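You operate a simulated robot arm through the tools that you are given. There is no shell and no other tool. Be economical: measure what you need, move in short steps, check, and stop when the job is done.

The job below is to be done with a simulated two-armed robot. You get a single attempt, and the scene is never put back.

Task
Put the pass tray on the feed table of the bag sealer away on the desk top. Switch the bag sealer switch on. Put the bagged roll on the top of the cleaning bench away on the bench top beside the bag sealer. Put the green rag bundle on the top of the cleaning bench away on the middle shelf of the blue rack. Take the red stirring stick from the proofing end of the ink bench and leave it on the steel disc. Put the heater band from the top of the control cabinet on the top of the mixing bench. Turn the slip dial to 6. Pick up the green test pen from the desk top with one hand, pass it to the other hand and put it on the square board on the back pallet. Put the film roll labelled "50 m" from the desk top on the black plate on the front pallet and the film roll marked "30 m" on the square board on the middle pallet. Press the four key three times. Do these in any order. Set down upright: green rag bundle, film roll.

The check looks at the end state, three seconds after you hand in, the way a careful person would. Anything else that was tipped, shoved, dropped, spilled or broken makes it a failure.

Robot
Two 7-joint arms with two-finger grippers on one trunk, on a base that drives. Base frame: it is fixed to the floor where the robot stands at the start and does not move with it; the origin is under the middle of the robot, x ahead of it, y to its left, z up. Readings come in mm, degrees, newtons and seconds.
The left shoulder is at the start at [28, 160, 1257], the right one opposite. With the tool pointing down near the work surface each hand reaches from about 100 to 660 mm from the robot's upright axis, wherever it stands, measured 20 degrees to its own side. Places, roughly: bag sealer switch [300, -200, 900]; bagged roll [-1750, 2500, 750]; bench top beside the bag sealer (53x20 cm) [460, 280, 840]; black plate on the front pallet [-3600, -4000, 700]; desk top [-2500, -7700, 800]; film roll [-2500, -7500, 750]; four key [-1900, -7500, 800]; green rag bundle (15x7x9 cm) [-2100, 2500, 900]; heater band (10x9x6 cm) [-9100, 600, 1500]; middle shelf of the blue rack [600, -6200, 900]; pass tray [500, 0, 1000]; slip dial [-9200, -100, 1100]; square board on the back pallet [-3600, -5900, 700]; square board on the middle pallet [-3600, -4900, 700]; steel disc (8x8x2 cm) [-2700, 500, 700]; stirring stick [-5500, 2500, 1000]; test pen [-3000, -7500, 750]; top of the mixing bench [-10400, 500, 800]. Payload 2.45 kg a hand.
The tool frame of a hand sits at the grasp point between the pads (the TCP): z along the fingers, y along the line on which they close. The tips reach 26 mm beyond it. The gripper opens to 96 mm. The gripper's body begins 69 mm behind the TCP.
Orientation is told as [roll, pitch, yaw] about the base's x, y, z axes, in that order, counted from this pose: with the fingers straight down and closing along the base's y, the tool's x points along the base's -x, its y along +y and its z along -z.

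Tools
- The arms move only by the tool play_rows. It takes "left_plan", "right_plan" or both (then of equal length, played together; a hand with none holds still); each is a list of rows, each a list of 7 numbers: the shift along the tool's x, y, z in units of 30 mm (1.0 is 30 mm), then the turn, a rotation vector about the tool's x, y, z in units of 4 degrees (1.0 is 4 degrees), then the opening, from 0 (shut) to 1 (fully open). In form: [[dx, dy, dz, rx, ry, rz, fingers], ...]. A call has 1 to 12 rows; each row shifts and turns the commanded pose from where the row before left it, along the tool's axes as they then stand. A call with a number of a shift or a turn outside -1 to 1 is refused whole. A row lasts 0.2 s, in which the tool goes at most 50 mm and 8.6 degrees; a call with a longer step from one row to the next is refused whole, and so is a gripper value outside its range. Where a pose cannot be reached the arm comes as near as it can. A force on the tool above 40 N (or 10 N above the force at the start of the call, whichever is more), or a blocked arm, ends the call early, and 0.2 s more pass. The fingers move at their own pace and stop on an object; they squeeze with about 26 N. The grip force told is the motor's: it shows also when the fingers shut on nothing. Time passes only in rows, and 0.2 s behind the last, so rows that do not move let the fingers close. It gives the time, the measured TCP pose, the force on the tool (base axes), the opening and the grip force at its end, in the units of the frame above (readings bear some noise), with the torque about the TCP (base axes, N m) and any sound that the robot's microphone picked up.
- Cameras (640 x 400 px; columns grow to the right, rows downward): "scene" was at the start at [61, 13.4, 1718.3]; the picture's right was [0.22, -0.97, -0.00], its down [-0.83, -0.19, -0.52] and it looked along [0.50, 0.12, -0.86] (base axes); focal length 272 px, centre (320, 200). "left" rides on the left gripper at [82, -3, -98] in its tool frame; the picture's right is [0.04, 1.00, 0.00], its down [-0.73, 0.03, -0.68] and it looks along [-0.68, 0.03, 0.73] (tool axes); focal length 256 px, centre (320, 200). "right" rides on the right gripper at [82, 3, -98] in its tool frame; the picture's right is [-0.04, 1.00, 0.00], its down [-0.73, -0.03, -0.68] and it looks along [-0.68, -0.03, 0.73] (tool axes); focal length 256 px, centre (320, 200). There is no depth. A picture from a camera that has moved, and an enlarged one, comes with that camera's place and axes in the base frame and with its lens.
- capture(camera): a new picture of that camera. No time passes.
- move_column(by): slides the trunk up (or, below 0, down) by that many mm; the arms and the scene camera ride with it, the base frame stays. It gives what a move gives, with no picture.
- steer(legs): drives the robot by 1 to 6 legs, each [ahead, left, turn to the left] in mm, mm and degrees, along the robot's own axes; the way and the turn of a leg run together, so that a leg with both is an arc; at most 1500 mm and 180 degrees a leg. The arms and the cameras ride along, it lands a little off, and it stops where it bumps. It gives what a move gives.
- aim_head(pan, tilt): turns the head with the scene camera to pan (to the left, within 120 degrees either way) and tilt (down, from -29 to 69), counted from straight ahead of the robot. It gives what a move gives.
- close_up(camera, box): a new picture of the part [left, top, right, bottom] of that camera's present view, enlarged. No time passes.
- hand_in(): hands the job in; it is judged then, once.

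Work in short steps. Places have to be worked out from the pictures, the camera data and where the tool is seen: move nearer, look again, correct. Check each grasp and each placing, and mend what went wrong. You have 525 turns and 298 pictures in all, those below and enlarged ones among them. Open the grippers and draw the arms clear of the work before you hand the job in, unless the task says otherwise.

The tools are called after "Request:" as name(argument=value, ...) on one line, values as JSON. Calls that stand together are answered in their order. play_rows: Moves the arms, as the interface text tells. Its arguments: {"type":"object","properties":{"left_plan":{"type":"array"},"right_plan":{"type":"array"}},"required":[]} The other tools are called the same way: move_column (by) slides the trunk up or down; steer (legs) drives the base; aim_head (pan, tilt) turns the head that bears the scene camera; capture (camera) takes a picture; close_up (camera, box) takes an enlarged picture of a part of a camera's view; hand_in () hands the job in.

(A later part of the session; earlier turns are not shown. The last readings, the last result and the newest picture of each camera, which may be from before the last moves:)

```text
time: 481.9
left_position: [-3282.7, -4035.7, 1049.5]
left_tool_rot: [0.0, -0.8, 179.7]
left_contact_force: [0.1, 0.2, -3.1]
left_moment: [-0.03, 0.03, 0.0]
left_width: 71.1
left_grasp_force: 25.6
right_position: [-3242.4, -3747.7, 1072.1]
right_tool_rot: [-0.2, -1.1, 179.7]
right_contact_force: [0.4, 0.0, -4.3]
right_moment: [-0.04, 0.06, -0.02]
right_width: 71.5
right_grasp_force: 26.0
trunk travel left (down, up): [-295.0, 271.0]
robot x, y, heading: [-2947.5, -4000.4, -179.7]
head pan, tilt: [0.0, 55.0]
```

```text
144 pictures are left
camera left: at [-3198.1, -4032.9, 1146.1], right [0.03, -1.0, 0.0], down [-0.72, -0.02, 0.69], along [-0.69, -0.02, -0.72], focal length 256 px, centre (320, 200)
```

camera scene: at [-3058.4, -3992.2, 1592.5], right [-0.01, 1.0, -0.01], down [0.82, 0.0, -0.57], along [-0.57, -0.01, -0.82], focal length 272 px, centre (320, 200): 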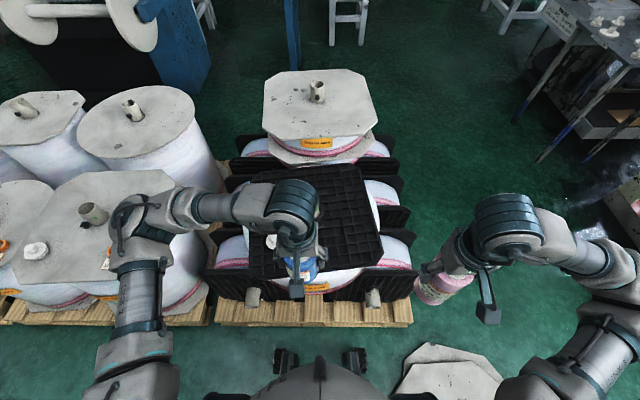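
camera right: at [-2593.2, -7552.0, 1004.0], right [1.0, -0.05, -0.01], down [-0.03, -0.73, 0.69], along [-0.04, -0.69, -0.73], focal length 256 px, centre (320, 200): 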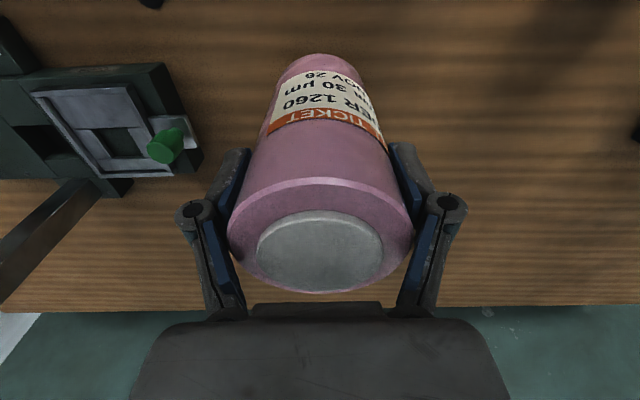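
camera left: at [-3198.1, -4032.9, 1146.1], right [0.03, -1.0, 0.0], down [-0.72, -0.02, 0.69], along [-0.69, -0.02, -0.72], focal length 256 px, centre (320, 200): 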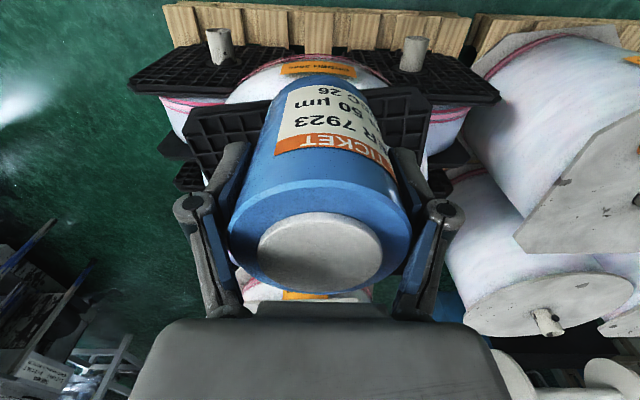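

Plate z≈670; target spot [-3490, -3975] (clear of plug and tube). I move the blue roll above it and look.

Request:
play_rows(left_plan=[[-0.7, -0.2, 0.2, 0, 0, 0, 0], [-0.7, -0.2, 0.4, 0, 0, 0, 0], [-0.7, -0.2, 0.5, 0, 0, 0, 0], [-0.7, -0.2, 0.6, 0, 0, 0, 0], [-0.7, -0.2, 0.6, 0, 0, 0, 0], [-0.7, -0.2, 0.6, 0, 0, 0, 0], [-0.7, -0.2, 0.6, 0, 0, 0, 0], [-0.7, -0.2, 0.6, 0, 0, 0, 0], [-0.7, -0.2, 0.6, 0, 0, 0, 0], [-0.6, -0.2, 0.6, 0, 0, 0, 0], [0, 0, 0.6, 0, 0, 0, 0], [0, 0, 0, 0, 0, 0, 0]])

Request:
capture(camera="scene")

Request:
capture(camera="left")

```text
time: 484.5
left_position: [-3491.5, -3978.6, 876.1]
left_tool_rot: [-0.2, -0.9, 179.6]
left_contact_force: [0.2, 1.2, -3.2]
left_moment: [-0.04, 0.0, 0.01]
left_width: 71.2
left_grasp_force: 25.9
right_position: [-3241.8, -3754.3, 1072.4]
right_tool_rot: [-0.4, -1.2, 179.9]
right_contact_force: [0.3, 0.7, -4.5]
right_moment: [0.0, 0.05, 0.0]
right_width: 71.6
right_grasp_force: 25.8
trunk travel left (down, up): [-295.0, 271.0]
robot x, y, heading: [-2947.5, -4000.2, -179.8]
head pan, tilt: [0.0, 55.0]
```

```text
143 pictures are left
camera scene: at [-3058.6, -3999.6, 1592.5], right [-0.01, 1.0, 0.0], down [0.82, 0.0, -0.57], along [-0.57, -0.01, -0.82], focal length 272 px, centre (320, 200)
```

scene: 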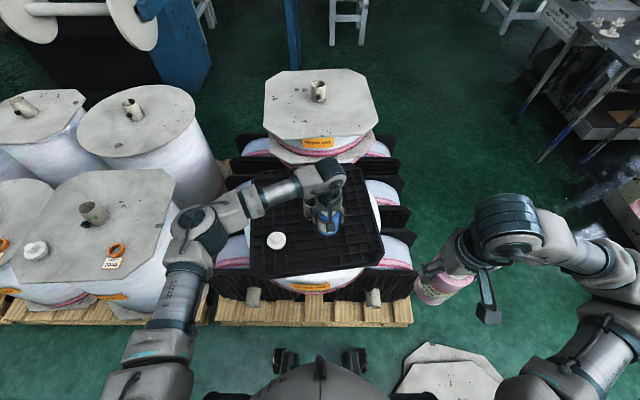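

```text
142 pictures are left
camera left: at [-3407.5, -3975.8, 972.8], right [0.03, -1.0, 0.0], down [-0.72, -0.03, 0.69], along [-0.69, -0.02, -0.72], focal length 256 px, centre (320, 200)
```

left: 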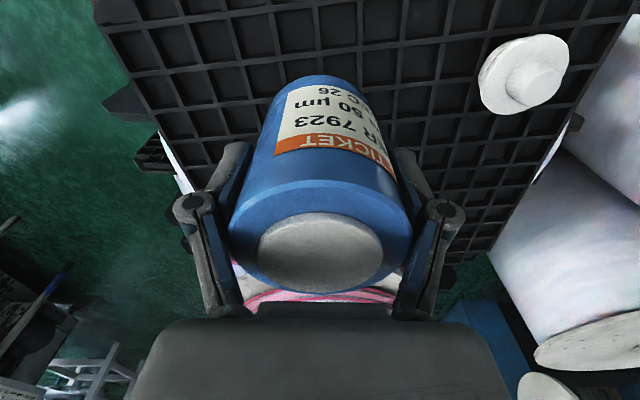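

Position is good: roll above the grid, clear of plug. I lower it, guarded near the end.

Request:
play_rows(left_plan=[[0, 0, 0.6, 0, 0.1, 0, 0], [0, 0, 0.8, 0, 0, 0, 0], [0, 0, 0.8, 0, 0, 0, 0], [0, 0, 0.8, 0, 0, 0, 0], [0, 0, 0.6, 0, 0, 0, 0], [0, 0, 0.3, 0, 0, 0, 0], [0, 0, 0.2, 0, 0, 0, 0], [0, 0, 0.15, 0, 0, 0, 0], [0, 0, 0.15, 0, 0, 0, 0], [0, 0, 0.1, 0, 0, 0, 0], [0, 0, 0, 0, 0, 0, 0]])

Request:
capture(camera="left")

```text
time: 486.0
left_position: [-3494.3, -3978.2, 766.1]
left_tool_rot: [-0.7, -1.3, 179.6]
left_contact_force: [8.4, -0.2, 23.2]
left_moment: [-0.6, 0.18, 0.2]
left_width: 71.7
left_grasp_force: 25.6
right_position: [-3238.1, -3754.9, 1074.6]
right_tool_rot: [-0.6, -1.3, 179.9]
right_contact_force: [0.1, 0.0, -4.2]
right_moment: [-0.01, -0.03, -0.04]
right_width: 71.5
right_grasp_force: 26.0
trunk travel left (down, up): [-295.0, 271.0]
robot x, y, heading: [-2946.7, -4002.8, -179.5]
head pan, tilt: [0.0, 55.0]
stopped in row 7 (left hand): the force on the tool passed its limit at 46 N (the readings are from after the stop); the commanded pose is now the measured one
```

```text
141 pictures are left
camera left: at [-3409.7, -3976.6, 862.3], right [0.03, -1.0, -0.01], down [-0.72, -0.03, 0.7], along [-0.7, -0.01, -0.72], focal length 256 px, centre (320, 200)
```

left: 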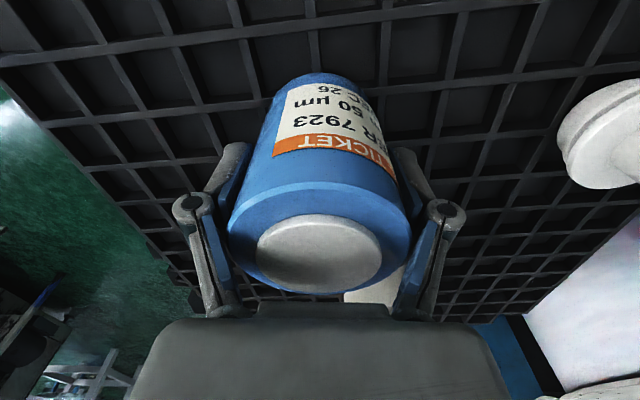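

Touchdown at plate z≈706. I ease 1 mm, open, and lift off.

Request:
play_rows(left_plan=[[0, 0, -0.05, 0, 0, 0, 0], [0, 0, 0, 0, 0, 0, 0.8], [0, 0, 0, 0, 0, 0, 1], [0, 0, 0, 0, 0, 0, 1], [0, 0, -0.3, 0, 0, 0, 1], [0, 0, -0.6, 0, 0, 0, 1], [0, 0, -0.8, 0, 0, 0, 1], [0, 0, -0.9, 0, 0, 0, 1], [0, 0, -0.9, 0, 0, 0, 1], [0, 0, -0.9, 0, 0, 0, 1], [0, 0, -0.9, 0, 0, 0, 1], [0.3, 0, -0.9, 0, 0, 0, 1]])

Request:
capture(camera="left")

```text
time: 488.6
left_position: [-3482.3, -3980.8, 951.6]
left_tool_rot: [-0.7, -1.2, 179.7]
left_contact_force: [-0.3, -0.2, -0.5]
left_moment: [-0.01, -0.01, -0.01]
left_width: 96.1
left_grasp_force: 0.1
right_position: [-3240.4, -3755.7, 1073.2]
right_tool_rot: [-0.6, -1.4, 179.9]
right_contact_force: [-0.8, 0.0, -3.9]
right_moment: [-0.01, 0.0, -0.01]
right_width: 71.5
right_grasp_force: 26.2
trunk travel left (down, up): [-295.0, 271.0]
robot x, y, heading: [-2947.4, -3997.6, -179.4]
head pan, tilt: [0.0, 55.0]
```

```text
140 pictures are left
camera left: at [-3397.6, -3979.6, 1048.8], right [0.03, -1.0, -0.01], down [-0.72, -0.03, 0.69], along [-0.69, -0.02, -0.72], focal length 256 px, centre (320, 200)
```

left: 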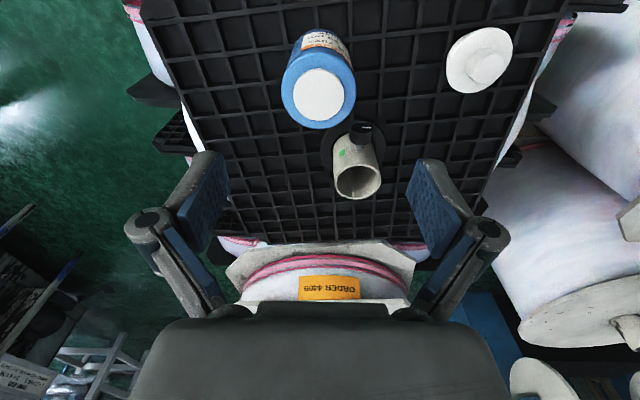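

The blue roll stands upright on the plate. Now I retract the left hand and move south to the middle pallet with the pink roll.

Request:
play_rows(left_plan=[[0.7, 0.3, -0.7, 0, 0, 0, 1], [0.7, 0.4, -0.7, 0, 0, 0, 1], [0.7, 0.5, -0.7, 0, 0, 0, 1], [0.7, 0.5, 0, 0, 0, 0, 1], [0.7, 0.5, 0, 0, 0, 0, 1], [0.7, 0.5, 0, 0, 0, 0, 1]])

Request:
steer(legs=[[-150, 0, -0.5], [0, 800, 0], [100, 0, 0], [-30, 0, 0], [30, 0, 0]])

Request:
capture(camera="scene")

```text
time: 490.0
left_position: [-3355.0, -4064.4, 1008.5]
left_tool_rot: [-0.5, -1.2, 179.8]
left_contact_force: [0.7, 0.1, 0.6]
left_moment: [0.03, 0.02, -0.02]
left_width: 95.8
left_grasp_force: 0.0
right_position: [-3237.8, -3755.3, 1073.5]
right_tool_rot: [-0.5, -1.4, 180.0]
right_contact_force: [0.5, -0.8, -4.4]
right_moment: [-0.01, 0.02, -0.01]
right_width: 71.5
right_grasp_force: 25.9
trunk travel left (down, up): [-295.0, 271.0]
robot x, y, heading: [-2950.5, -4006.1, -179.6]
head pan, tilt: [0.0, 55.0]
```

```text
time: 496.9
left_position: [-3304.8, -4855.2, 1010.1]
left_tool_rot: [-0.5, -1.2, 179.3]
left_contact_force: [0.2, 0.1, -0.3]
left_moment: [-0.03, 0.01, 0.01]
left_width: 96.2
left_grasp_force: 0.1
right_position: [-3187.1, -4548.8, 1074.5]
right_tool_rot: [-0.5, -1.5, 179.4]
right_contact_force: [0.2, 0.1, -3.9]
right_moment: [-0.01, -0.01, 0.02]
right_width: 71.5
right_grasp_force: 25.6
trunk travel left (down, up): [-295.0, 271.0]
robot x, y, heading: [-2897.5, -4794.7, 179.8]
head pan, tilt: [0.0, 55.0]
```

```text
139 pictures are left
camera scene: at [-3004.2, -4795.0, 1593.0], right [0.0, 1.0, 0.0], down [0.82, 0.0, -0.57], along [-0.57, 0.0, -0.82], focal length 272 px, centre (320, 200)
```

scene: 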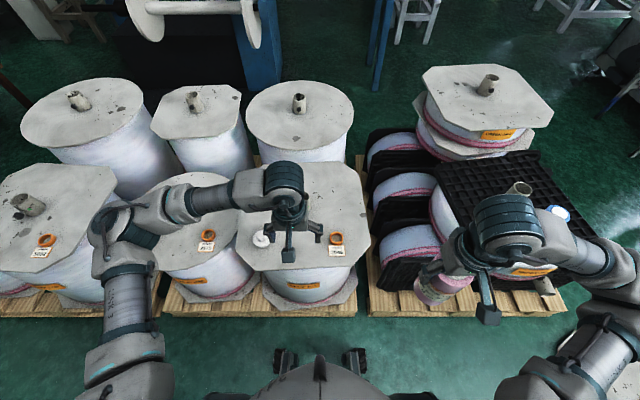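

The left hand blocks the view; I draw it back and zoom on the middle square board.

Request:
play_rows(left_plan=[[0.6, 0.6, -0.2, 0, 0, 0, 1], [0.6, 0.6, -0.2, 0, 0, 0, 1], [0.6, 0.6, -0.2, 0, 0, 0, 1], [0.6, 0.6, -0.2, 0, 0, 0, 1], [0, 0.6, 0, 0, 0, 0, 1], [0, 0.6, 0, 0, 0, 0, 1]])

Request:
close_up(camera="scene", box=[220, 130, 400, 320])

```text
time: 498.3
left_position: [-3232.3, -4967.1, 1031.4]
left_tool_rot: [-0.8, -1.3, 179.3]
left_contact_force: [0.6, -0.5, 0.3]
left_moment: [0.06, 0.0, 0.03]
left_width: 95.9
left_grasp_force: 0.1
right_position: [-3185.2, -4552.2, 1075.2]
right_tool_rot: [-0.6, -1.4, 179.3]
right_contact_force: [-0.8, 0.2, -4.0]
right_moment: [0.02, 0.0, 0.02]
right_width: 71.5
right_grasp_force: 26.4
trunk travel left (down, up): [-295.0, 271.0]
robot x, y, heading: [-2898.9, -4797.6, 179.7]
head pan, tilt: [0.0, 55.0]
```

```text
2.11 times, centred on (310, 225) of scene
camera zoom: at [-3007.0, -4799.5, 1592.7], right [0.0, 1.0, 0.0], down [0.82, 0.0, -0.57], along [-0.57, 0.0, -0.82], focal length 572 px, centre (341, 147)
```

zoom: 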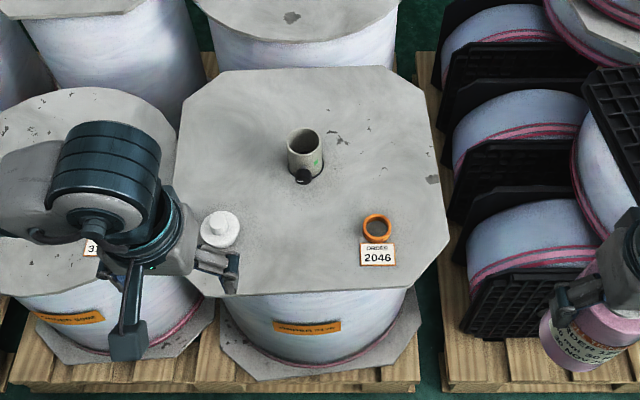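

Free spot between plug and tag: about [-3418, -4868]. I shift the robot 150 mm south and then bring the pink roll over it.

Request:
steer(legs=[[0, 150, 0], [40, 0, 0], [-40, 0, 0], [30, 0, 0]])

Request:
play_rows(right_plan=[[-0.6, 0.5, 0.3, 0, 0.2, 0, 0], [-0.6, 0.5, 0.5, 0, 0, 0, 0], [-0.6, 0.5, 0.5, 0, 0, 0, 0], [-0.6, 0.5, 0.5, 0, 0, 0, 0], [-0.6, 0.5, 0.5, 0, 0, 0, 0], [-0.6, 0.5, 0.5, 0, 0, 0, 0], [-0.6, 0.5, 0.5, 0, 0, 0, 0], [-0.6, 0.5, 0.5, 0, 0, 0, 0], [-0.6, 0.5, 0.5, 0, 0, 0, 0], [-0.6, 0.6, 0, 0, 0, 0, 0], [-0.6, 0.6, 0, 0, 0, 0, 0], [0, 0, 0, 0, 0, 0, 0]])

Request:
capture(camera="scene")

Request:
capture(camera="right")

```text
time: 501.1
left_position: [-3259.8, -5131.1, 1029.5]
left_tool_rot: [-1.3, -1.4, 179.3]
left_contact_force: [0.0, -1.3, -0.2]
left_moment: [0.02, -0.03, 0.03]
left_width: 95.7
left_grasp_force: 0.1
right_position: [-3211.6, -4716.7, 1079.4]
right_tool_rot: [-1.3, -1.7, 179.4]
right_contact_force: [-0.3, -0.5, -4.4]
right_moment: [0.08, -0.02, 0.02]
right_width: 71.5
right_grasp_force: 25.9
trunk travel left (down, up): [-295.0, 271.0]
robot x, y, heading: [-2925.5, -4953.9, 179.8]
head pan, tilt: [0.0, 55.0]
```

```text
time: 503.6
left_position: [-3259.2, -5119.4, 1031.5]
left_tool_rot: [-0.2, -1.4, 179.4]
left_contact_force: [0.5, -0.2, 0.8]
left_moment: [0.03, -0.01, 0.03]
left_width: 95.9
left_grasp_force: 0.1
right_position: [-3414.5, -4871.6, 948.2]
right_tool_rot: [-0.5, -1.0, 179.5]
right_contact_force: [0.3, -1.1, -4.3]
right_moment: [0.03, -0.02, -0.04]
right_width: 71.6
right_grasp_force: 26.4
trunk travel left (down, up): [-295.0, 271.0]
robot x, y, heading: [-2929.7, -4949.3, 180.1]
head pan, tilt: [0.0, 55.0]
```

```text
137 pictures are left
camera scene: at [-3038.1, -4994.8, 1591.8], right [0.0, 1.0, 0.03], down [0.82, 0.01, -0.57], along [-0.57, 0.02, -0.82], focal length 272 px, centre (320, 200)
```

scene: 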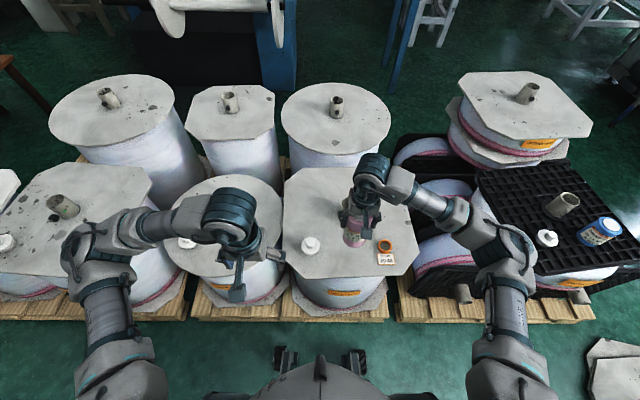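

```text
136 pictures are left
camera right: at [-3329.6, -4877.3, 1045.2], right [-0.05, -1.0, -0.01], down [-0.72, 0.03, 0.69], along [-0.69, 0.04, -0.72], focal length 256 px, centre (320, 200)
```

right: 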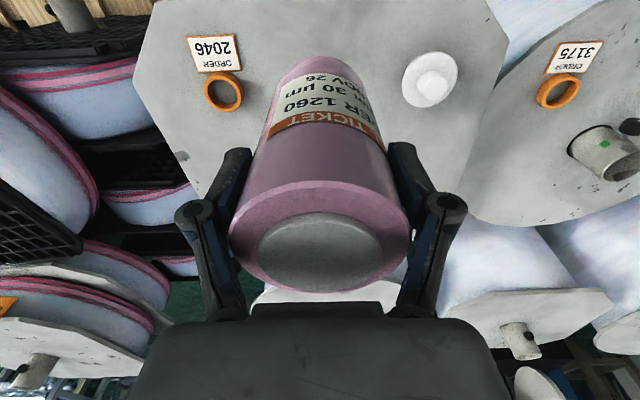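

The roll is between plug and ring. I let the sway settle before lowering.

Request:
play_rows(left_plan=[[0, 0, 0, 0, 0, 0, 1], [0, 0, 0, 0, 0, 0, 1], [0, 0, 0, 0, 0, 0, 1], [0, 0, 0, 0, 0, 0, 1], [0, 0, 0, 0, 0, 0, 1], [0, 0, 0, 0, 0, 0, 1], [0, 0, 0, 0, 0, 0, 1], [0, 0, 0, 0, 0, 0, 1]])

Request:
play_rows(left_plan=[[0, 0, 0, 0, 0, 0, 1]])

Request:
play_rows(left_plan=[[0, 0, 0, 0, 0, 0, 1]])

Request:
capture(camera="right")

```text
time: 505.4
left_position: [-3258.8, -5099.8, 1034.3]
left_tool_rot: [0.6, -1.5, 179.2]
left_contact_force: [-0.8, -0.1, 0.1]
left_moment: [0.01, -0.01, 0.0]
left_width: 95.9
left_grasp_force: 0.1
right_position: [-3412.8, -4853.0, 946.4]
right_tool_rot: [0.4, -0.8, 179.4]
right_contact_force: [0.6, -0.2, -4.4]
right_moment: [-0.03, -0.04, 0.03]
right_width: 71.5
right_grasp_force: 26.0
trunk travel left (down, up): [-295.0, 271.0]
robot x, y, heading: [-2926.4, -4946.8, 179.6]
head pan, tilt: [0.0, 55.0]
```

```text
time: 505.9
left_position: [-3258.2, -5101.8, 1034.7]
left_tool_rot: [0.5, -1.5, 179.1]
left_contact_force: [-0.2, -0.4, -0.1]
left_moment: [-0.02, 0.0, -0.01]
left_width: 96.2
left_grasp_force: 0.1
right_position: [-3411.6, -4858.7, 947.4]
right_tool_rot: [0.4, -0.9, 179.4]
right_contact_force: [-0.5, -0.8, -4.9]
right_moment: [0.0, -0.02, 0.01]
right_width: 71.2
right_grasp_force: 26.7
trunk travel left (down, up): [-295.0, 271.0]
robot x, y, heading: [-2924.2, -4951.9, 180.0]
head pan, tilt: [0.0, 55.0]
```

```text
time: 506.2
left_position: [-3259.7, -5119.6, 1032.4]
left_tool_rot: [-0.3, -1.5, 179.4]
left_contact_force: [0.7, -0.7, 0.5]
left_moment: [0.01, 0.0, 0.03]
left_width: 95.8
left_grasp_force: 0.0
right_position: [-3414.3, -4871.9, 949.8]
right_tool_rot: [-0.6, -0.9, 179.6]
right_contact_force: [1.2, -0.9, -4.3]
right_moment: [0.03, -0.03, 0.0]
right_width: 71.3
right_grasp_force: 25.6
trunk travel left (down, up): [-295.0, 271.0]
robot x, y, heading: [-2926.7, -4952.2, 180.1]
head pan, tilt: [0.0, 55.0]
```

```text
135 pictures are left
camera right: at [-3329.6, -4877.3, 1045.2], right [-0.05, -1.0, -0.01], down [-0.72, 0.03, 0.69], along [-0.69, 0.04, -0.72], focal length 256 px, centre (320, 200)
```

right: 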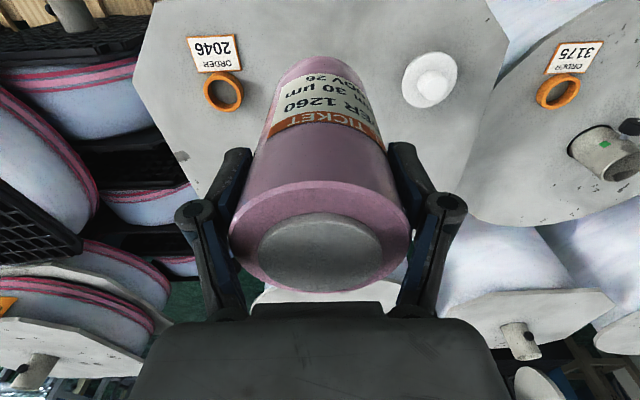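

Still ±10 mm; I reset the base with a short back-and-forth.

Request:
steer(legs=[[-60, 0, 0], [60, 0, 0]])

Request:
play_rows(left_plan=[[0, 0, 0, 0, 0, 0, 1], [0, 0, 0, 0, 0, 0, 1], [0, 0, 0, 0, 0, 0, 1]])

Request:
play_rows(left_plan=[[0, 0, 0, 0, 0, 0, 1]])

Request:
play_rows(left_plan=[[0, 0, 0, 0, 0, 0, 1]])

```text
time: 507.8
left_position: [-3257.5, -5143.3, 1030.2]
left_tool_rot: [-1.3, -1.4, 179.5]
left_contact_force: [-1.3, -1.0, -0.8]
left_moment: [0.11, -0.07, 0.03]
left_width: 95.9
left_grasp_force: 0.1
right_position: [-3412.1, -4897.1, 950.8]
right_tool_rot: [-1.5, -1.0, 179.8]
right_contact_force: [-0.4, -3.3, -3.9]
right_moment: [0.12, 0.02, 0.0]
right_width: 71.5
right_grasp_force: 25.8
trunk travel left (down, up): [-295.0, 271.0]
robot x, y, heading: [-2928.9, -4961.4, 179.9]
head pan, tilt: [0.0, 55.0]
```

```text
time: 508.6
left_position: [-3255.8, -5141.8, 1030.6]
left_tool_rot: [-0.7, -1.5, 179.8]
left_contact_force: [-0.3, -0.5, -0.3]
left_moment: [0.05, -0.01, 0.0]
left_width: 96.0
left_grasp_force: 0.0
right_position: [-3410.7, -4896.7, 952.1]
right_tool_rot: [-1.0, -1.1, -179.9]
right_contact_force: [0.5, -2.0, -3.1]
right_moment: [0.06, 0.01, 0.03]
right_width: 71.7
right_grasp_force: 26.0
trunk travel left (down, up): [-295.0, 271.0]
robot x, y, heading: [-2928.0, -4969.0, 179.6]
head pan, tilt: [0.0, 55.0]
```

```text
time: 509.0
left_position: [-3256.9, -5101.1, 1037.1]
left_tool_rot: [0.9, -1.5, 179.3]
left_contact_force: [0.0, 0.3, 0.5]
left_moment: [-0.08, -0.02, 0.0]
left_width: 96.1
left_grasp_force: 0.1
right_position: [-3411.7, -4857.0, 948.2]
right_tool_rot: [0.7, -1.0, 179.5]
right_contact_force: [-0.4, 0.9, -5.1]
right_moment: [-0.07, -0.02, -0.02]
right_width: 71.5
right_grasp_force: 26.2
trunk travel left (down, up): [-295.0, 271.0]
robot x, y, heading: [-2928.7, -4954.4, 180.0]
head pan, tilt: [0.0, 55.0]
```

```text
time: 509.4
left_position: [-3255.1, -5129.5, 1033.1]
left_tool_rot: [-0.3, -1.5, 179.6]
left_contact_force: [0.0, 0.3, 0.0]
left_moment: [0.07, 0.0, 0.04]
left_width: 96.1
left_grasp_force: 0.0
right_position: [-3409.8, -4886.1, 951.2]
right_tool_rot: [-0.4, -1.1, 179.9]
right_contact_force: [-0.1, -0.8, -4.6]
right_moment: [0.02, 0.0, 0.0]
right_width: 71.6
right_grasp_force: 25.9
trunk travel left (down, up): [-295.0, 271.0]
robot x, y, heading: [-2927.6, -4963.7, 179.9]
head pan, tilt: [0.0, 55.0]
```

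Worse; I idle for a longer time.

Request:
play_rows(left_plan=[[0, 0, 0, 0, 0, 0, 1], [0, 0, 0, 0, 0, 0, 1], [0, 0, 0, 0, 0, 0, 1], [0, 0, 0, 0, 0, 0, 1], [0, 0, 0, 0, 0, 0, 1], [0, 0, 0, 0, 0, 0, 1], [0, 0, 0, 0, 0, 0, 1], [0, 0, 0, 0, 0, 0, 1], [0, 0, 0, 0, 0, 0, 1], [0, 0, 0, 0, 0, 0, 1], [0, 0, 0, 0, 0, 0, 1], [0, 0, 0, 0, 0, 0, 1]])

Request:
play_rows(left_plan=[[0, 0, 0, 0, 0, 0, 1], [0, 0, 0, 0, 0, 0, 1], [0, 0, 0, 0, 0, 0, 1], [0, 0, 0, 0, 0, 0, 1], [0, 0, 0, 0, 0, 0, 1], [0, 0, 0, 0, 0, 0, 1], [0, 0, 0, 0, 0, 0, 1], [0, 0, 0, 0, 0, 0, 1], [0, 0, 0, 0, 0, 0, 1], [0, 0, 0, 0, 0, 0, 1], [0, 0, 0, 0, 0, 0, 1], [0, 0, 0, 0, 0, 0, 1]])

Request:
play_rows(left_plan=[[0, 0, 0, 0, 0, 0, 1]])

Request:
play_rows(left_plan=[[0, 0, 0, 0, 0, 0, 1]])

Request:
play_rows(left_plan=[[0, 0, 0, 0, 0, 0, 1]])

```text
time: 512.0
left_position: [-3256.6, -5126.4, 1033.5]
left_tool_rot: [-0.1, -1.5, 179.6]
left_contact_force: [-0.4, -1.1, 0.3]
left_moment: [0.07, 0.01, -0.01]
left_width: 96.2
left_grasp_force: 0.1
right_position: [-3411.1, -4883.1, 951.8]
right_tool_rot: [-0.3, -1.1, 180.0]
right_contact_force: [0.4, -0.3, -4.1]
right_moment: [0.03, -0.05, 0.01]
right_width: 71.3
right_grasp_force: 26.1
trunk travel left (down, up): [-295.0, 271.0]
robot x, y, heading: [-2922.1, -4960.3, 179.8]
head pan, tilt: [0.0, 55.0]
```

```text
time: 514.6
left_position: [-3256.6, -5123.9, 1034.6]
left_tool_rot: [0.0, -1.4, 179.6]
left_contact_force: [-0.1, -0.5, -0.6]
left_moment: [0.03, 0.01, -0.01]
left_width: 96.2
left_grasp_force: 0.0
right_position: [-3411.0, -4879.6, 951.0]
right_tool_rot: [-0.2, -1.1, 179.9]
right_contact_force: [0.1, -0.1, -4.0]
right_moment: [0.04, 0.0, -0.04]
right_width: 71.4
right_grasp_force: 26.5
trunk travel left (down, up): [-295.0, 271.0]
robot x, y, heading: [-2927.4, -4962.5, 180.0]
head pan, tilt: [0.0, 55.0]
```

```text
time: 515.0
left_position: [-3256.3, -5117.6, 1033.3]
left_tool_rot: [0.2, -1.3, 179.5]
left_contact_force: [0.4, 0.5, 0.4]
left_moment: [-0.02, -0.03, 0.01]
left_width: 96.2
left_grasp_force: 0.1
right_position: [-3413.0, -4872.3, 950.4]
right_tool_rot: [0.1, -1.0, 179.7]
right_contact_force: [-0.2, 0.5, -3.5]
right_moment: [-0.03, -0.04, 0.01]
right_width: 71.9
right_grasp_force: 26.1
trunk travel left (down, up): [-295.0, 271.0]
robot x, y, heading: [-2924.6, -4959.2, 180.1]
head pan, tilt: [0.0, 55.0]
```

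```text
time: 515.4
left_position: [-3256.2, -5115.0, 1034.4]
left_tool_rot: [0.4, -1.6, 179.5]
left_contact_force: [0.3, 0.7, -0.2]
left_moment: [0.01, -0.04, 0.0]
left_width: 95.7
left_grasp_force: 0.1
right_position: [-3410.9, -4870.5, 950.5]
right_tool_rot: [0.2, -1.2, 179.8]
right_contact_force: [-0.3, -0.7, -4.1]
right_moment: [0.0, -0.03, 0.01]
right_width: 71.6
right_grasp_force: 26.0
trunk travel left (down, up): [-295.0, 271.0]
robot x, y, heading: [-2927.2, -4961.4, 179.7]
head pan, tilt: [0.0, 55.0]
```

```text
time: 515.8
left_position: [-3256.1, -5127.2, 1032.3]
left_tool_rot: [-0.2, -1.5, 179.7]
left_contact_force: [0.3, -0.2, 0.5]
left_moment: [0.02, -0.03, 0.01]
left_width: 96.1
left_grasp_force: 0.1
right_position: [-3411.9, -4881.0, 949.9]
right_tool_rot: [-0.5, -1.1, 179.9]
right_contact_force: [0.8, -1.0, -4.7]
right_moment: [0.02, -0.01, -0.03]
right_width: 71.5
right_grasp_force: 26.1
trunk travel left (down, up): [-295.0, 271.0]
robot x, y, heading: [-2930.8, -4962.0, 180.2]
head pan, tilt: [0.0, 55.0]
```

Down to ±6 mm, fine for placing. I lower the pink roll with a guarded end.

Request:
play_rows(right_plan=[[0, 0, 0.6, 0, 0, 0, 0], [0, 0, 0.7, 0, 0, 0, 0], [0, 0, 0.7, 0, 0, 0, 0], [0, 0, 0.7, 0, 0, 0, 0], [0, 0, 0.6, 0, 0, 0, 0], [0, 0, 0.4, 0, 0, 0, 0], [0, 0, 0.3, 0, 0, 0, 0], [0, 0, 0.2, 0, 0, 0, 0], [0, 0, 0.15, 0, 0, 0, 0], [0, 0, 0.15, 0, 0, 0, 0], [0, 0, 0.15, 0, 0, 0, 0], [0, 0, 0.15, 0, 0, 0, 0]])

Request:
capture(camera="right")

```text
time: 518.4
left_position: [-3256.1, -5124.4, 1033.1]
left_tool_rot: [0.0, -1.4, 179.6]
left_contact_force: [0.1, 0.2, 0.5]
left_moment: [0.02, 0.05, 0.03]
left_width: 96.1
left_grasp_force: 0.1
right_position: [-3413.8, -4877.8, 805.8]
right_tool_rot: [-0.2, -1.1, 179.9]
right_contact_force: [-0.7, -1.0, -4.1]
right_moment: [0.02, -0.03, -0.01]
right_width: 71.6
right_grasp_force: 26.4
trunk travel left (down, up): [-295.0, 271.0]
robot x, y, heading: [-2928.4, -4962.5, 179.8]
head pan, tilt: [0.0, 55.0]
```

```text
134 pictures are left
camera right: at [-3328.5, -4882.5, 902.0], right [-0.04, -1.0, 0.0], down [-0.72, 0.03, 0.69], along [-0.69, 0.03, -0.72], focal length 256 px, centre (320, 200)
```

right: 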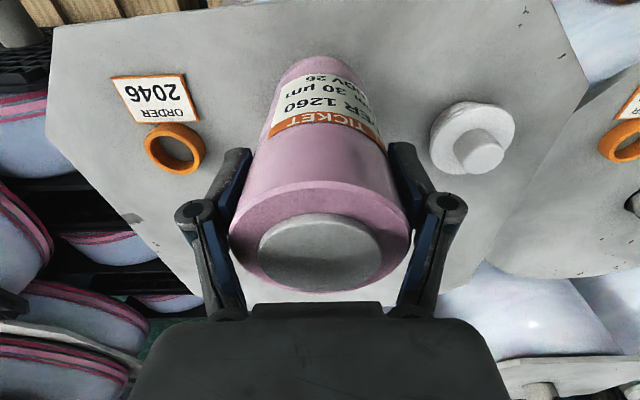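

Not touching yet; I continue down in small steps.

Request:
play_rows(right_plan=[[0, 0, 0.2, 0, 0, 0, 0], [0, 0, 0.2, 0, 0, 0, 0], [0, 0, 0.2, 0, 0, 0, 0], [0, 0, 0.2, 0, 0, 0, 0], [0, 0, 0.2, 0, 0, 0, 0], [0, 0, 0.2, 0, 0, 0, 0], [0, 0, 0.2, 0, 0, 0, 0], [0, 0, 0.2, 0, 0, 0, 0]])

Request:
capture(camera="right")

```text
time: 519.8
left_position: [-3253.4, -5121.3, 1035.1]
left_tool_rot: [0.1, -1.7, 179.5]
left_contact_force: [-1.0, -0.2, -0.2]
left_moment: [0.02, -0.01, 0.01]
left_width: 96.1
left_grasp_force: 0.0
right_position: [-3415.6, -4876.5, 780.0]
right_tool_rot: [0.3, -2.0, 179.8]
right_contact_force: [6.8, 6.3, 24.1]
right_moment: [0.32, 0.16, -0.13]
right_width: 72.0
right_grasp_force: 25.7
trunk travel left (down, up): [-295.0, 271.0]
robot x, y, heading: [-2924.9, -4962.9, 179.9]
head pan, tilt: [0.0, 55.0]
stopped in row 7 (right hand): the force on the tool passed its limit at 45 N (the readings are from after the stop); the commanded pose is now the measured one
```

```text
133 pictures are left
camera right: at [-3330.1, -4879.8, 874.5], right [-0.04, -1.0, 0.01], down [-0.71, 0.03, 0.7], along [-0.7, 0.03, -0.71], focal length 256 px, centre (320, 200)
```

right: 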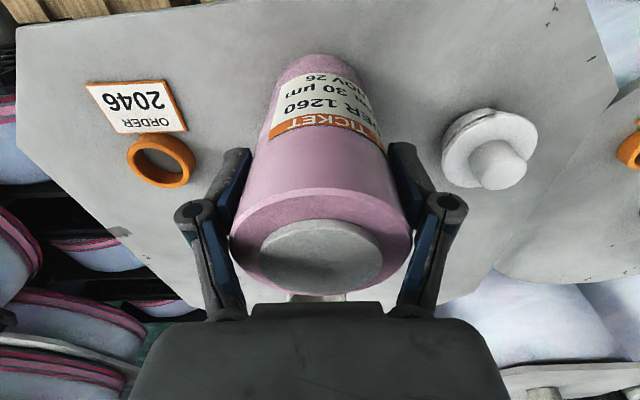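

Touched down (board ≈ z 682). I ease, open, and lift.

Request:
play_rows(right_plan=[[0, 0, -0.05, 0, 0, 0, 0], [0, 0, 0, 0, 0, 0, 0.8], [0, 0, 0, 0, 0, 0, 1], [0, 0, 0, 0, 0, 0, 1], [0, 0, -0.3, 0, 0, 0, 1], [0, 0, -0.6, 0, 0, 0, 1], [0, 0, -0.8, 0, 0, 0, 1], [0, 0, -0.9, 0, 0, 0, 1], [0, 0, -0.9, 0, 0, 0, 1], [0, 0, -0.9, 0, 0, 0, 1], [0, 0, -0.9, 0, 0, 0, 1], [0.3, 0, -0.9, 0, 0, 0, 1]])

Request:
play_rows(right_plan=[[0.7, -0.3, -0.9, 0, 0, 0, 1], [0.7, -0.4, -0.9, 0, 0, 0, 1], [0.7, -0.4, 0, 0, 0, 0, 1], [0.7, -0.4, 0, 0, 0, 0, 1]])

Request:
capture(camera="scene")

```text
time: 522.4
left_position: [-3253.8, -5119.1, 1036.4]
left_tool_rot: [0.1, -1.7, 179.6]
left_contact_force: [0.1, -0.1, 0.4]
left_moment: [0.01, -0.01, -0.01]
left_width: 95.9
left_grasp_force: 0.0
right_position: [-3400.1, -4874.7, 963.7]
right_tool_rot: [0.4, -1.9, 179.9]
right_contact_force: [0.3, 0.1, -0.1]
right_moment: [-0.02, 0.01, 0.01]
right_width: 96.0
right_grasp_force: 0.0
trunk travel left (down, up): [-295.0, 271.0]
robot x, y, heading: [-2933.0, -4959.3, 179.9]
head pan, tilt: [0.0, 55.0]
```

```text
time: 523.4
left_position: [-3252.1, -5117.0, 1034.9]
left_tool_rot: [0.2, -1.7, 179.6]
left_contact_force: [0.7, 0.0, 0.2]
left_moment: [-0.01, 0.03, 0.0]
left_width: 96.1
left_grasp_force: 0.1
right_position: [-3312.1, -4827.7, 1014.4]
right_tool_rot: [0.3, -1.9, 179.9]
right_contact_force: [0.3, -0.6, 1.2]
right_moment: [-0.04, 0.03, 0.02]
right_width: 95.8
right_grasp_force: 0.1
trunk travel left (down, up): [-295.0, 271.0]
robot x, y, heading: [-2923.9, -4958.6, 180.0]
head pan, tilt: [0.0, 55.0]
```

```text
132 pictures are left
camera scene: at [-3035.1, -4959.5, 1592.8], right [0.0, 1.0, 0.0], down [0.82, 0.0, -0.57], along [-0.57, 0.0, -0.82], focal length 272 px, centre (320, 200)
```

scene: 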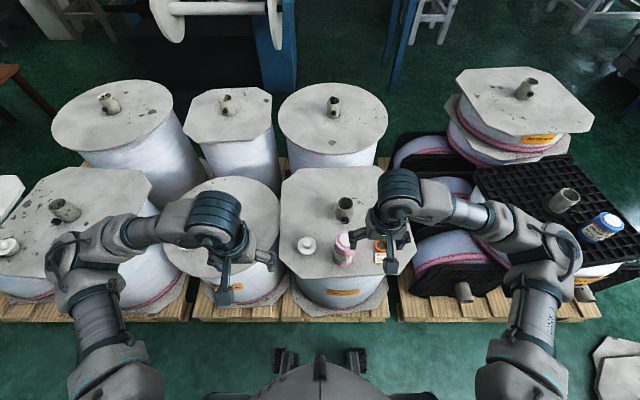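

The pink roll stands upright on its board. Now back to the desk for the green pen: I back off, turn south and drive.

Request:
steer(legs=[[-230, 0, 0], [0, 0, 90], [1500, 0, 0], [480, 0, 0]])

Request:
aim_head(pan=-20, tilt=45)

Request:
capture(camera="scene")

```text
time: 538.5
left_position: [-2476.2, -7241.7, 1036.0]
left_tool_rot: [0.2, -1.7, -89.3]
left_contact_force: [0.1, 0.2, 0.2]
left_moment: [0.03, 0.0, 0.02]
left_width: 95.9
left_grasp_force: 0.0
right_position: [-2764.2, -7307.2, 1015.1]
right_tool_rot: [0.3, -1.8, -88.9]
right_contact_force: [-0.2, 0.2, 0.4]
right_moment: [0.01, 0.01, -0.01]
right_width: 96.1
right_grasp_force: 0.2
trunk travel left (down, up): [-295.0, 271.0]
robot x, y, heading: [-2644.8, -6917.4, -88.9]
head pan, tilt: [0.0, 55.0]
```

```text
time: 539.3
left_position: [-2476.3, -7238.8, 1037.2]
left_tool_rot: [0.1, -1.9, -89.4]
left_contact_force: [1.0, -0.3, -0.3]
left_moment: [-0.01, 0.02, 0.04]
left_width: 95.8
left_grasp_force: 0.1
right_position: [-2764.8, -7303.7, 1014.9]
right_tool_rot: [0.3, -2.0, -89.0]
right_contact_force: [0.8, 0.1, -0.7]
right_moment: [-0.01, 0.0, 0.01]
right_width: 96.4
right_grasp_force: 0.1
trunk travel left (down, up): [-295.0, 271.0]
robot x, y, heading: [-2639.7, -6917.1, -89.1]
head pan, tilt: [-20.0, 45.0]
```

```text
131 pictures are left
camera scene: at [-2666.5, -7032.2, 1606.1], right [-0.95, 0.32, 0.0], down [0.23, 0.67, -0.7], along [-0.23, -0.67, -0.71], focal length 272 px, centre (320, 200)
```

scene: 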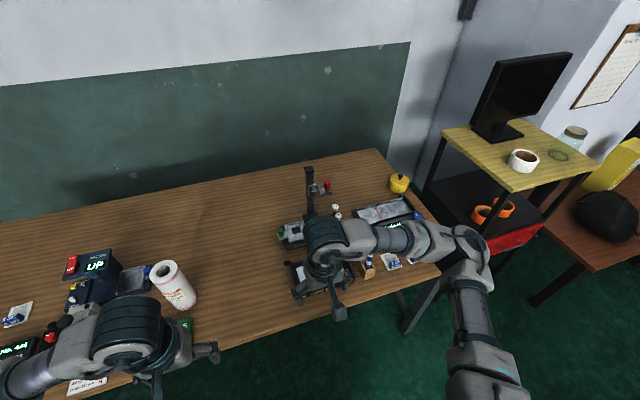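

I shift a bit west and closer, then look at the pen holder.

Request:
steer(legs=[[40, -110, -0.9], [60, 0, 0], [-30, 0, 0]])

Request:
play_rows(right_plan=[[0.4, -0.6, 0, 0, 0.5, 0, 1], [0.3, -0.7, 0, 0, 0, 0, 1], [0, -0.7, 0, 0, 0, 0, 1], [0, -0.7, 0, 0, 0, 0, 1], [0, -0.5, 0, 0, 0, 0, 1], [0, 0, 0, 0, 0, 0, 1]])

Request:
capture(camera="right")

Request:
capture(camera="scene")

```text
time: 541.5
left_position: [-2559.6, -7313.3, 1030.9]
left_tool_rot: [-1.0, -1.7, -89.8]
left_contact_force: [-0.2, -0.4, -0.7]
left_moment: [0.0, 0.01, -0.01]
left_width: 95.8
left_grasp_force: 0.1
right_position: [-2850.2, -7374.0, 1017.6]
right_tool_rot: [-0.9, -1.9, -89.6]
right_contact_force: [-0.1, 0.9, -1.0]
right_moment: [-0.11, -0.01, 0.01]
right_width: 96.1
right_grasp_force: 0.0
trunk travel left (down, up): [-295.0, 271.0]
robot x, y, heading: [-2742.2, -6985.7, -89.9]
head pan, tilt: [-20.0, 45.0]
```

```text
time: 542.9
left_position: [-2586.8, -7305.8, 1039.2]
left_tool_rot: [0.9, -2.1, -90.0]
left_contact_force: [0.3, -0.8, 0.1]
left_moment: [-0.02, 0.06, 0.02]
left_width: 96.0
left_grasp_force: 0.0
right_position: [-2973.9, -7346.2, 1015.2]
right_tool_rot: [0.6, -0.4, -89.7]
right_contact_force: [0.0, -0.1, 0.2]
right_moment: [0.01, 0.02, -0.02]
right_width: 96.0
right_grasp_force: 0.2
trunk travel left (down, up): [-295.0, 271.0]
robot x, y, heading: [-2737.8, -6986.4, -90.0]
head pan, tilt: [-20.0, 45.0]
```

```text
130 pictures are left
camera right: at [-2970.7, -7265.2, 1113.1], right [1.0, -0.03, 0.01], down [-0.03, -0.73, 0.68], along [-0.01, -0.68, -0.73], focal length 256 px, centre (320, 200)
```

right: 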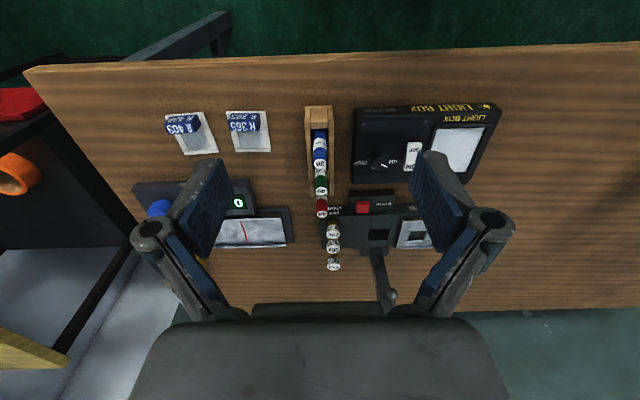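

```text
129 pictures are left
camera scene: at [-2785.5, -7102.5, 1605.4], right [-0.94, 0.34, -0.01], down [0.25, 0.67, -0.7], along [-0.23, -0.66, -0.71], focal length 272 px, centre (320, 200)
```

scene: 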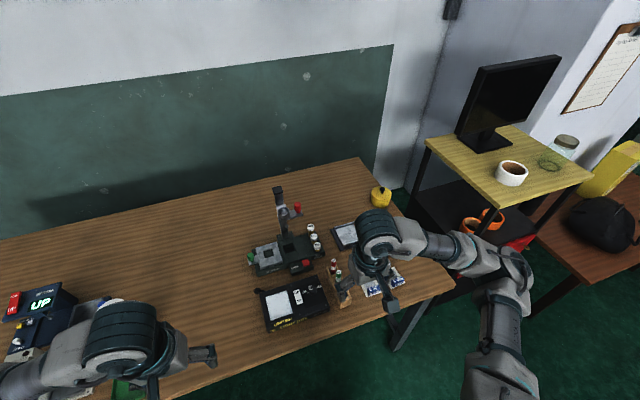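

Request:
close_up(camera="right", box=[280, 95, 380, 275])

Request:
close_up(camera="scene", box=[300, 240, 400, 320])

```text
2.22 times, centred on (330, 185) of right
camera zoom: at [-2970.7, -7265.2, 1113.1], right [1.0, -0.03, 0.01], down [-0.03, -0.73, 0.68], along [-0.01, -0.68, -0.73], focal length 569 px, centre (298, 233)
```

zoom: 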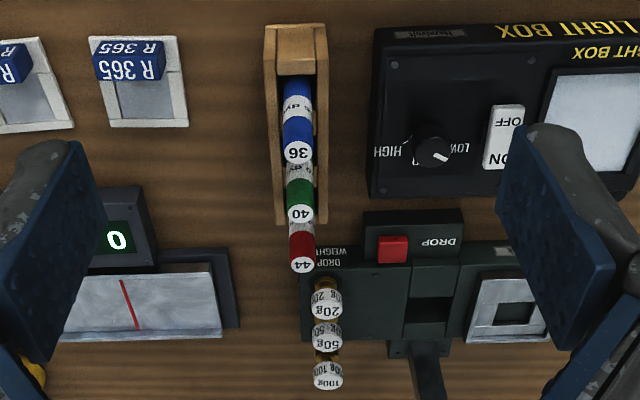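

```text
5.00 times, centred on (350, 280) of scene
camera zoom: at [-2785.5, -7102.5, 1605.4], right [-0.94, 0.34, -0.01], down [0.25, 0.67, -0.7], along [-0.23, -0.66, -0.71], focal length 1357 px, centre (170, -200)
```

zoom: 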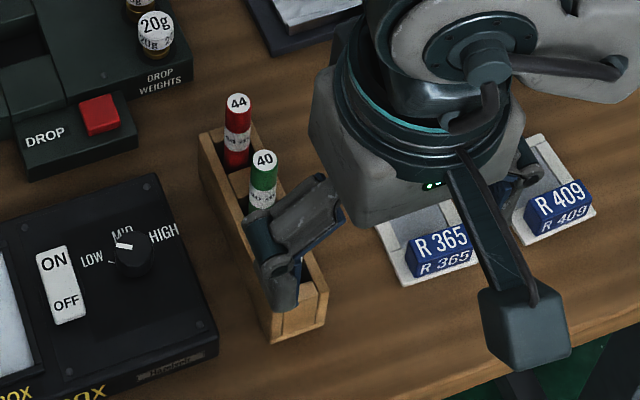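

The pens stand upright in a slot: green ("40") in the middle, at about [-2972, -7465], top z≈895. I move the right hand above it, half open.

Request:
play_rows(right_plan=[[-0.6, 0, 0, 0, 0, 0, 0.5], [-0.7, 0, 0.2, 0, 0, 0, 0.5], [-0.7, 0, 0.3, 0, 0, 0, 0.5], [-0.7, 0, 0.3, 0, 0, 0, 0.5], [-0.7, 0, 0.3, 0, 0, 0, 0.5], [-0.5, 0, 0.3, 0, 0, 0, 0.5], [0, 0, 0, 0, 0, 0, 0.5], [0, 0, 0, 0, 0, 0, 0.5]])

Request:
steer(legs=[[-60, 0, 0], [60, 0, 0]])

Request:
play_rows(left_plan=[[0, 0, 0, 0, 0, 0, 1], [0, 0, 0, 0, 0, 0, 1], [0, 0, 0, 0, 0, 0, 1], [0, 0, 0, 0, 0, 0, 1]])

Request:
play_rows(left_plan=[[0, 0, 0, 0, 0, 0, 1]])

Request:
capture(camera="right")

```text
time: 544.7
left_position: [-2571.0, -7306.9, 1037.7]
left_tool_rot: [0.2, -2.1, -89.8]
left_contact_force: [0.9, -0.6, 0.1]
left_moment: [0.0, 0.05, 0.01]
left_width: 95.8
left_grasp_force: 0.0
right_position: [-2953.8, -7463.9, 978.9]
right_tool_rot: [0.0, -0.5, -89.5]
right_contact_force: [2.4, 0.1, 0.0]
right_moment: [0.04, 0.1, -0.01]
right_width: 48.1
right_grasp_force: 0.1
trunk travel left (down, up): [-295.0, 271.0]
robot x, y, heading: [-2734.4, -6989.8, -89.8]
head pan, tilt: [-20.0, 45.0]
```

```text
time: 546.3
left_position: [-2622.1, -7304.2, 1043.2]
left_tool_rot: [2.4, -2.1, -90.3]
left_contact_force: [-1.0, -0.5, 0.6]
left_moment: [-0.02, -0.01, -0.04]
left_width: 96.2
left_grasp_force: 0.1
right_position: [-3005.1, -7462.2, 968.7]
right_tool_rot: [2.2, -0.2, -90.0]
right_contact_force: [-1.0, -0.1, 0.9]
right_moment: [-0.01, -0.1, -0.03]
right_width: 48.1
right_grasp_force: 0.1
trunk travel left (down, up): [-295.0, 271.0]
robot x, y, heading: [-2750.2, -6988.8, -89.9]
head pan, tilt: [-20.0, 45.0]
```

```text
time: 547.3
left_position: [-2577.6, -7302.2, 1038.5]
left_tool_rot: [0.2, -2.4, -90.2]
left_contact_force: [0.4, 0.8, -0.7]
left_moment: [0.0, 0.06, 0.0]
left_width: 95.9
left_grasp_force: 0.1
right_position: [-2963.0, -7459.9, 979.3]
right_tool_rot: [-0.1, -0.5, -89.8]
right_contact_force: [0.0, 0.1, 0.9]
right_moment: [0.04, 0.06, 0.02]
right_width: 48.0
right_grasp_force: 0.0
trunk travel left (down, up): [-295.0, 271.0]
robot x, y, heading: [-2743.9, -6986.5, -89.9]
head pan, tilt: [-20.0, 45.0]
```

```text
time: 547.7
left_position: [-2594.0, -7303.8, 1040.0]
left_tool_rot: [0.9, -2.3, -90.3]
left_contact_force: [0.3, 0.1, 1.2]
left_moment: [0.0, 0.01, -0.01]
left_width: 96.1
left_grasp_force: 0.1
right_position: [-2980.7, -7460.6, 977.0]
right_tool_rot: [0.5, -0.2, -90.0]
right_contact_force: [0.2, -0.4, 0.1]
right_moment: [0.04, -0.02, 0.01]
right_width: 48.0
right_grasp_force: 0.1
trunk travel left (down, up): [-295.0, 271.0]
robot x, y, heading: [-2751.4, -6985.9, -90.0]
head pan, tilt: [-20.0, 45.0]
```

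```text
126 pictures are left
camera right: at [-2976.8, -7378.2, 1073.8], right [1.0, -0.04, 0.01], down [-0.04, -0.73, 0.68], along [-0.02, -0.68, -0.73], focal length 256 px, centre (320, 200)
```

right: 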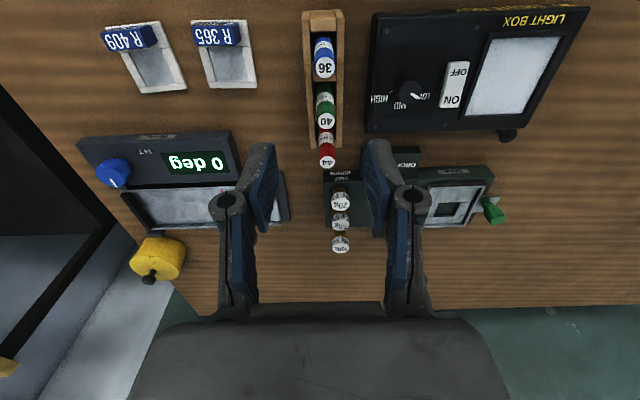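

Sway is up; I idle longer to calm it.

Request:
play_rows(left_plan=[[0, 0, 0, 0, 0, 0, 1], [0, 0, 0, 0, 0, 0, 1], [0, 0, 0, 0, 0, 0, 1], [0, 0, 0, 0, 0, 0, 1], [0, 0, 0, 0, 0, 0, 1], [0, 0, 0, 0, 0, 0, 1], [0, 0, 0, 0, 0, 0, 1], [0, 0, 0, 0, 0, 0, 1], [0, 0, 0, 0, 0, 0, 1], [0, 0, 0, 0, 0, 0, 1], [0, 0, 0, 0, 0, 0, 1], [0, 0, 0, 0, 0, 0, 1]])

Request:
play_rows(left_plan=[[0, 0, 0, 0, 0, 0, 1]])

Request:
play_rows(left_plan=[[0, 0, 0, 0, 0, 0, 1]])

Request:
play_rows(left_plan=[[0, 0, 0, 0, 0, 0, 1]])

```text
time: 550.3
left_position: [-2593.9, -7303.5, 1039.3]
left_tool_rot: [0.8, -2.3, -90.2]
left_contact_force: [0.0, -0.2, -0.2]
left_moment: [0.0, 0.0, -0.01]
left_width: 95.9
left_grasp_force: 0.0
right_position: [-2978.8, -7459.3, 977.1]
right_tool_rot: [0.5, -0.4, -90.0]
right_contact_force: [0.5, -0.3, 0.0]
right_moment: [0.0, -0.03, 0.01]
right_width: 47.9
right_grasp_force: 0.1
trunk travel left (down, up): [-295.0, 271.0]
robot x, y, heading: [-2747.7, -6986.6, -90.0]
head pan, tilt: [-20.0, 45.0]
```

```text
time: 550.7
left_position: [-2595.4, -7303.4, 1039.6]
left_tool_rot: [0.9, -2.3, -90.2]
left_contact_force: [-0.6, -0.3, -0.3]
left_moment: [-0.03, -0.01, -0.03]
left_width: 96.0
left_grasp_force: 0.1
right_position: [-2980.6, -7459.6, 977.1]
right_tool_rot: [0.7, -0.4, -89.9]
right_contact_force: [0.3, 0.1, -0.2]
right_moment: [-0.01, -0.03, 0.0]
right_width: 47.8
right_grasp_force: 0.0
trunk travel left (down, up): [-295.0, 271.0]
robot x, y, heading: [-2745.1, -6984.4, -90.1]
head pan, tilt: [-20.0, 45.0]
```

```text
time: 551.1
left_position: [-2578.7, -7304.6, 1038.0]
left_tool_rot: [0.0, -2.2, -90.1]
left_contact_force: [-0.9, 0.2, -0.1]
left_moment: [0.03, 0.01, 0.03]
left_width: 96.1
left_grasp_force: 0.1
right_position: [-2964.8, -7460.2, 979.5]
right_tool_rot: [-0.1, -0.4, -89.9]
right_contact_force: [-0.2, 0.3, -0.1]
right_moment: [0.01, 0.0, 0.04]
right_width: 48.1
right_grasp_force: 0.1
trunk travel left (down, up): [-295.0, 271.0]
robot x, y, heading: [-2746.3, -6986.4, -90.0]
head pan, tilt: [-20.0, 45.0]
```

```text
time: 551.5
left_position: [-2607.0, -7303.8, 1041.7]
left_tool_rot: [1.3, -2.3, -90.3]
left_contact_force: [-0.7, 0.0, 0.0]
left_moment: [-0.01, 0.0, -0.02]
left_width: 95.9
left_grasp_force: 0.1
right_position: [-2992.4, -7460.8, 972.7]
right_tool_rot: [1.2, -0.3, -90.0]
right_contact_force: [-1.2, 1.5, -0.3]
right_moment: [-0.06, -0.1, -0.01]
right_width: 48.0
right_grasp_force: 0.0
trunk travel left (down, up): [-295.0, 271.0]
robot x, y, heading: [-2750.5, -6988.3, -90.0]
head pan, tilt: [-20.0, 45.0]
```

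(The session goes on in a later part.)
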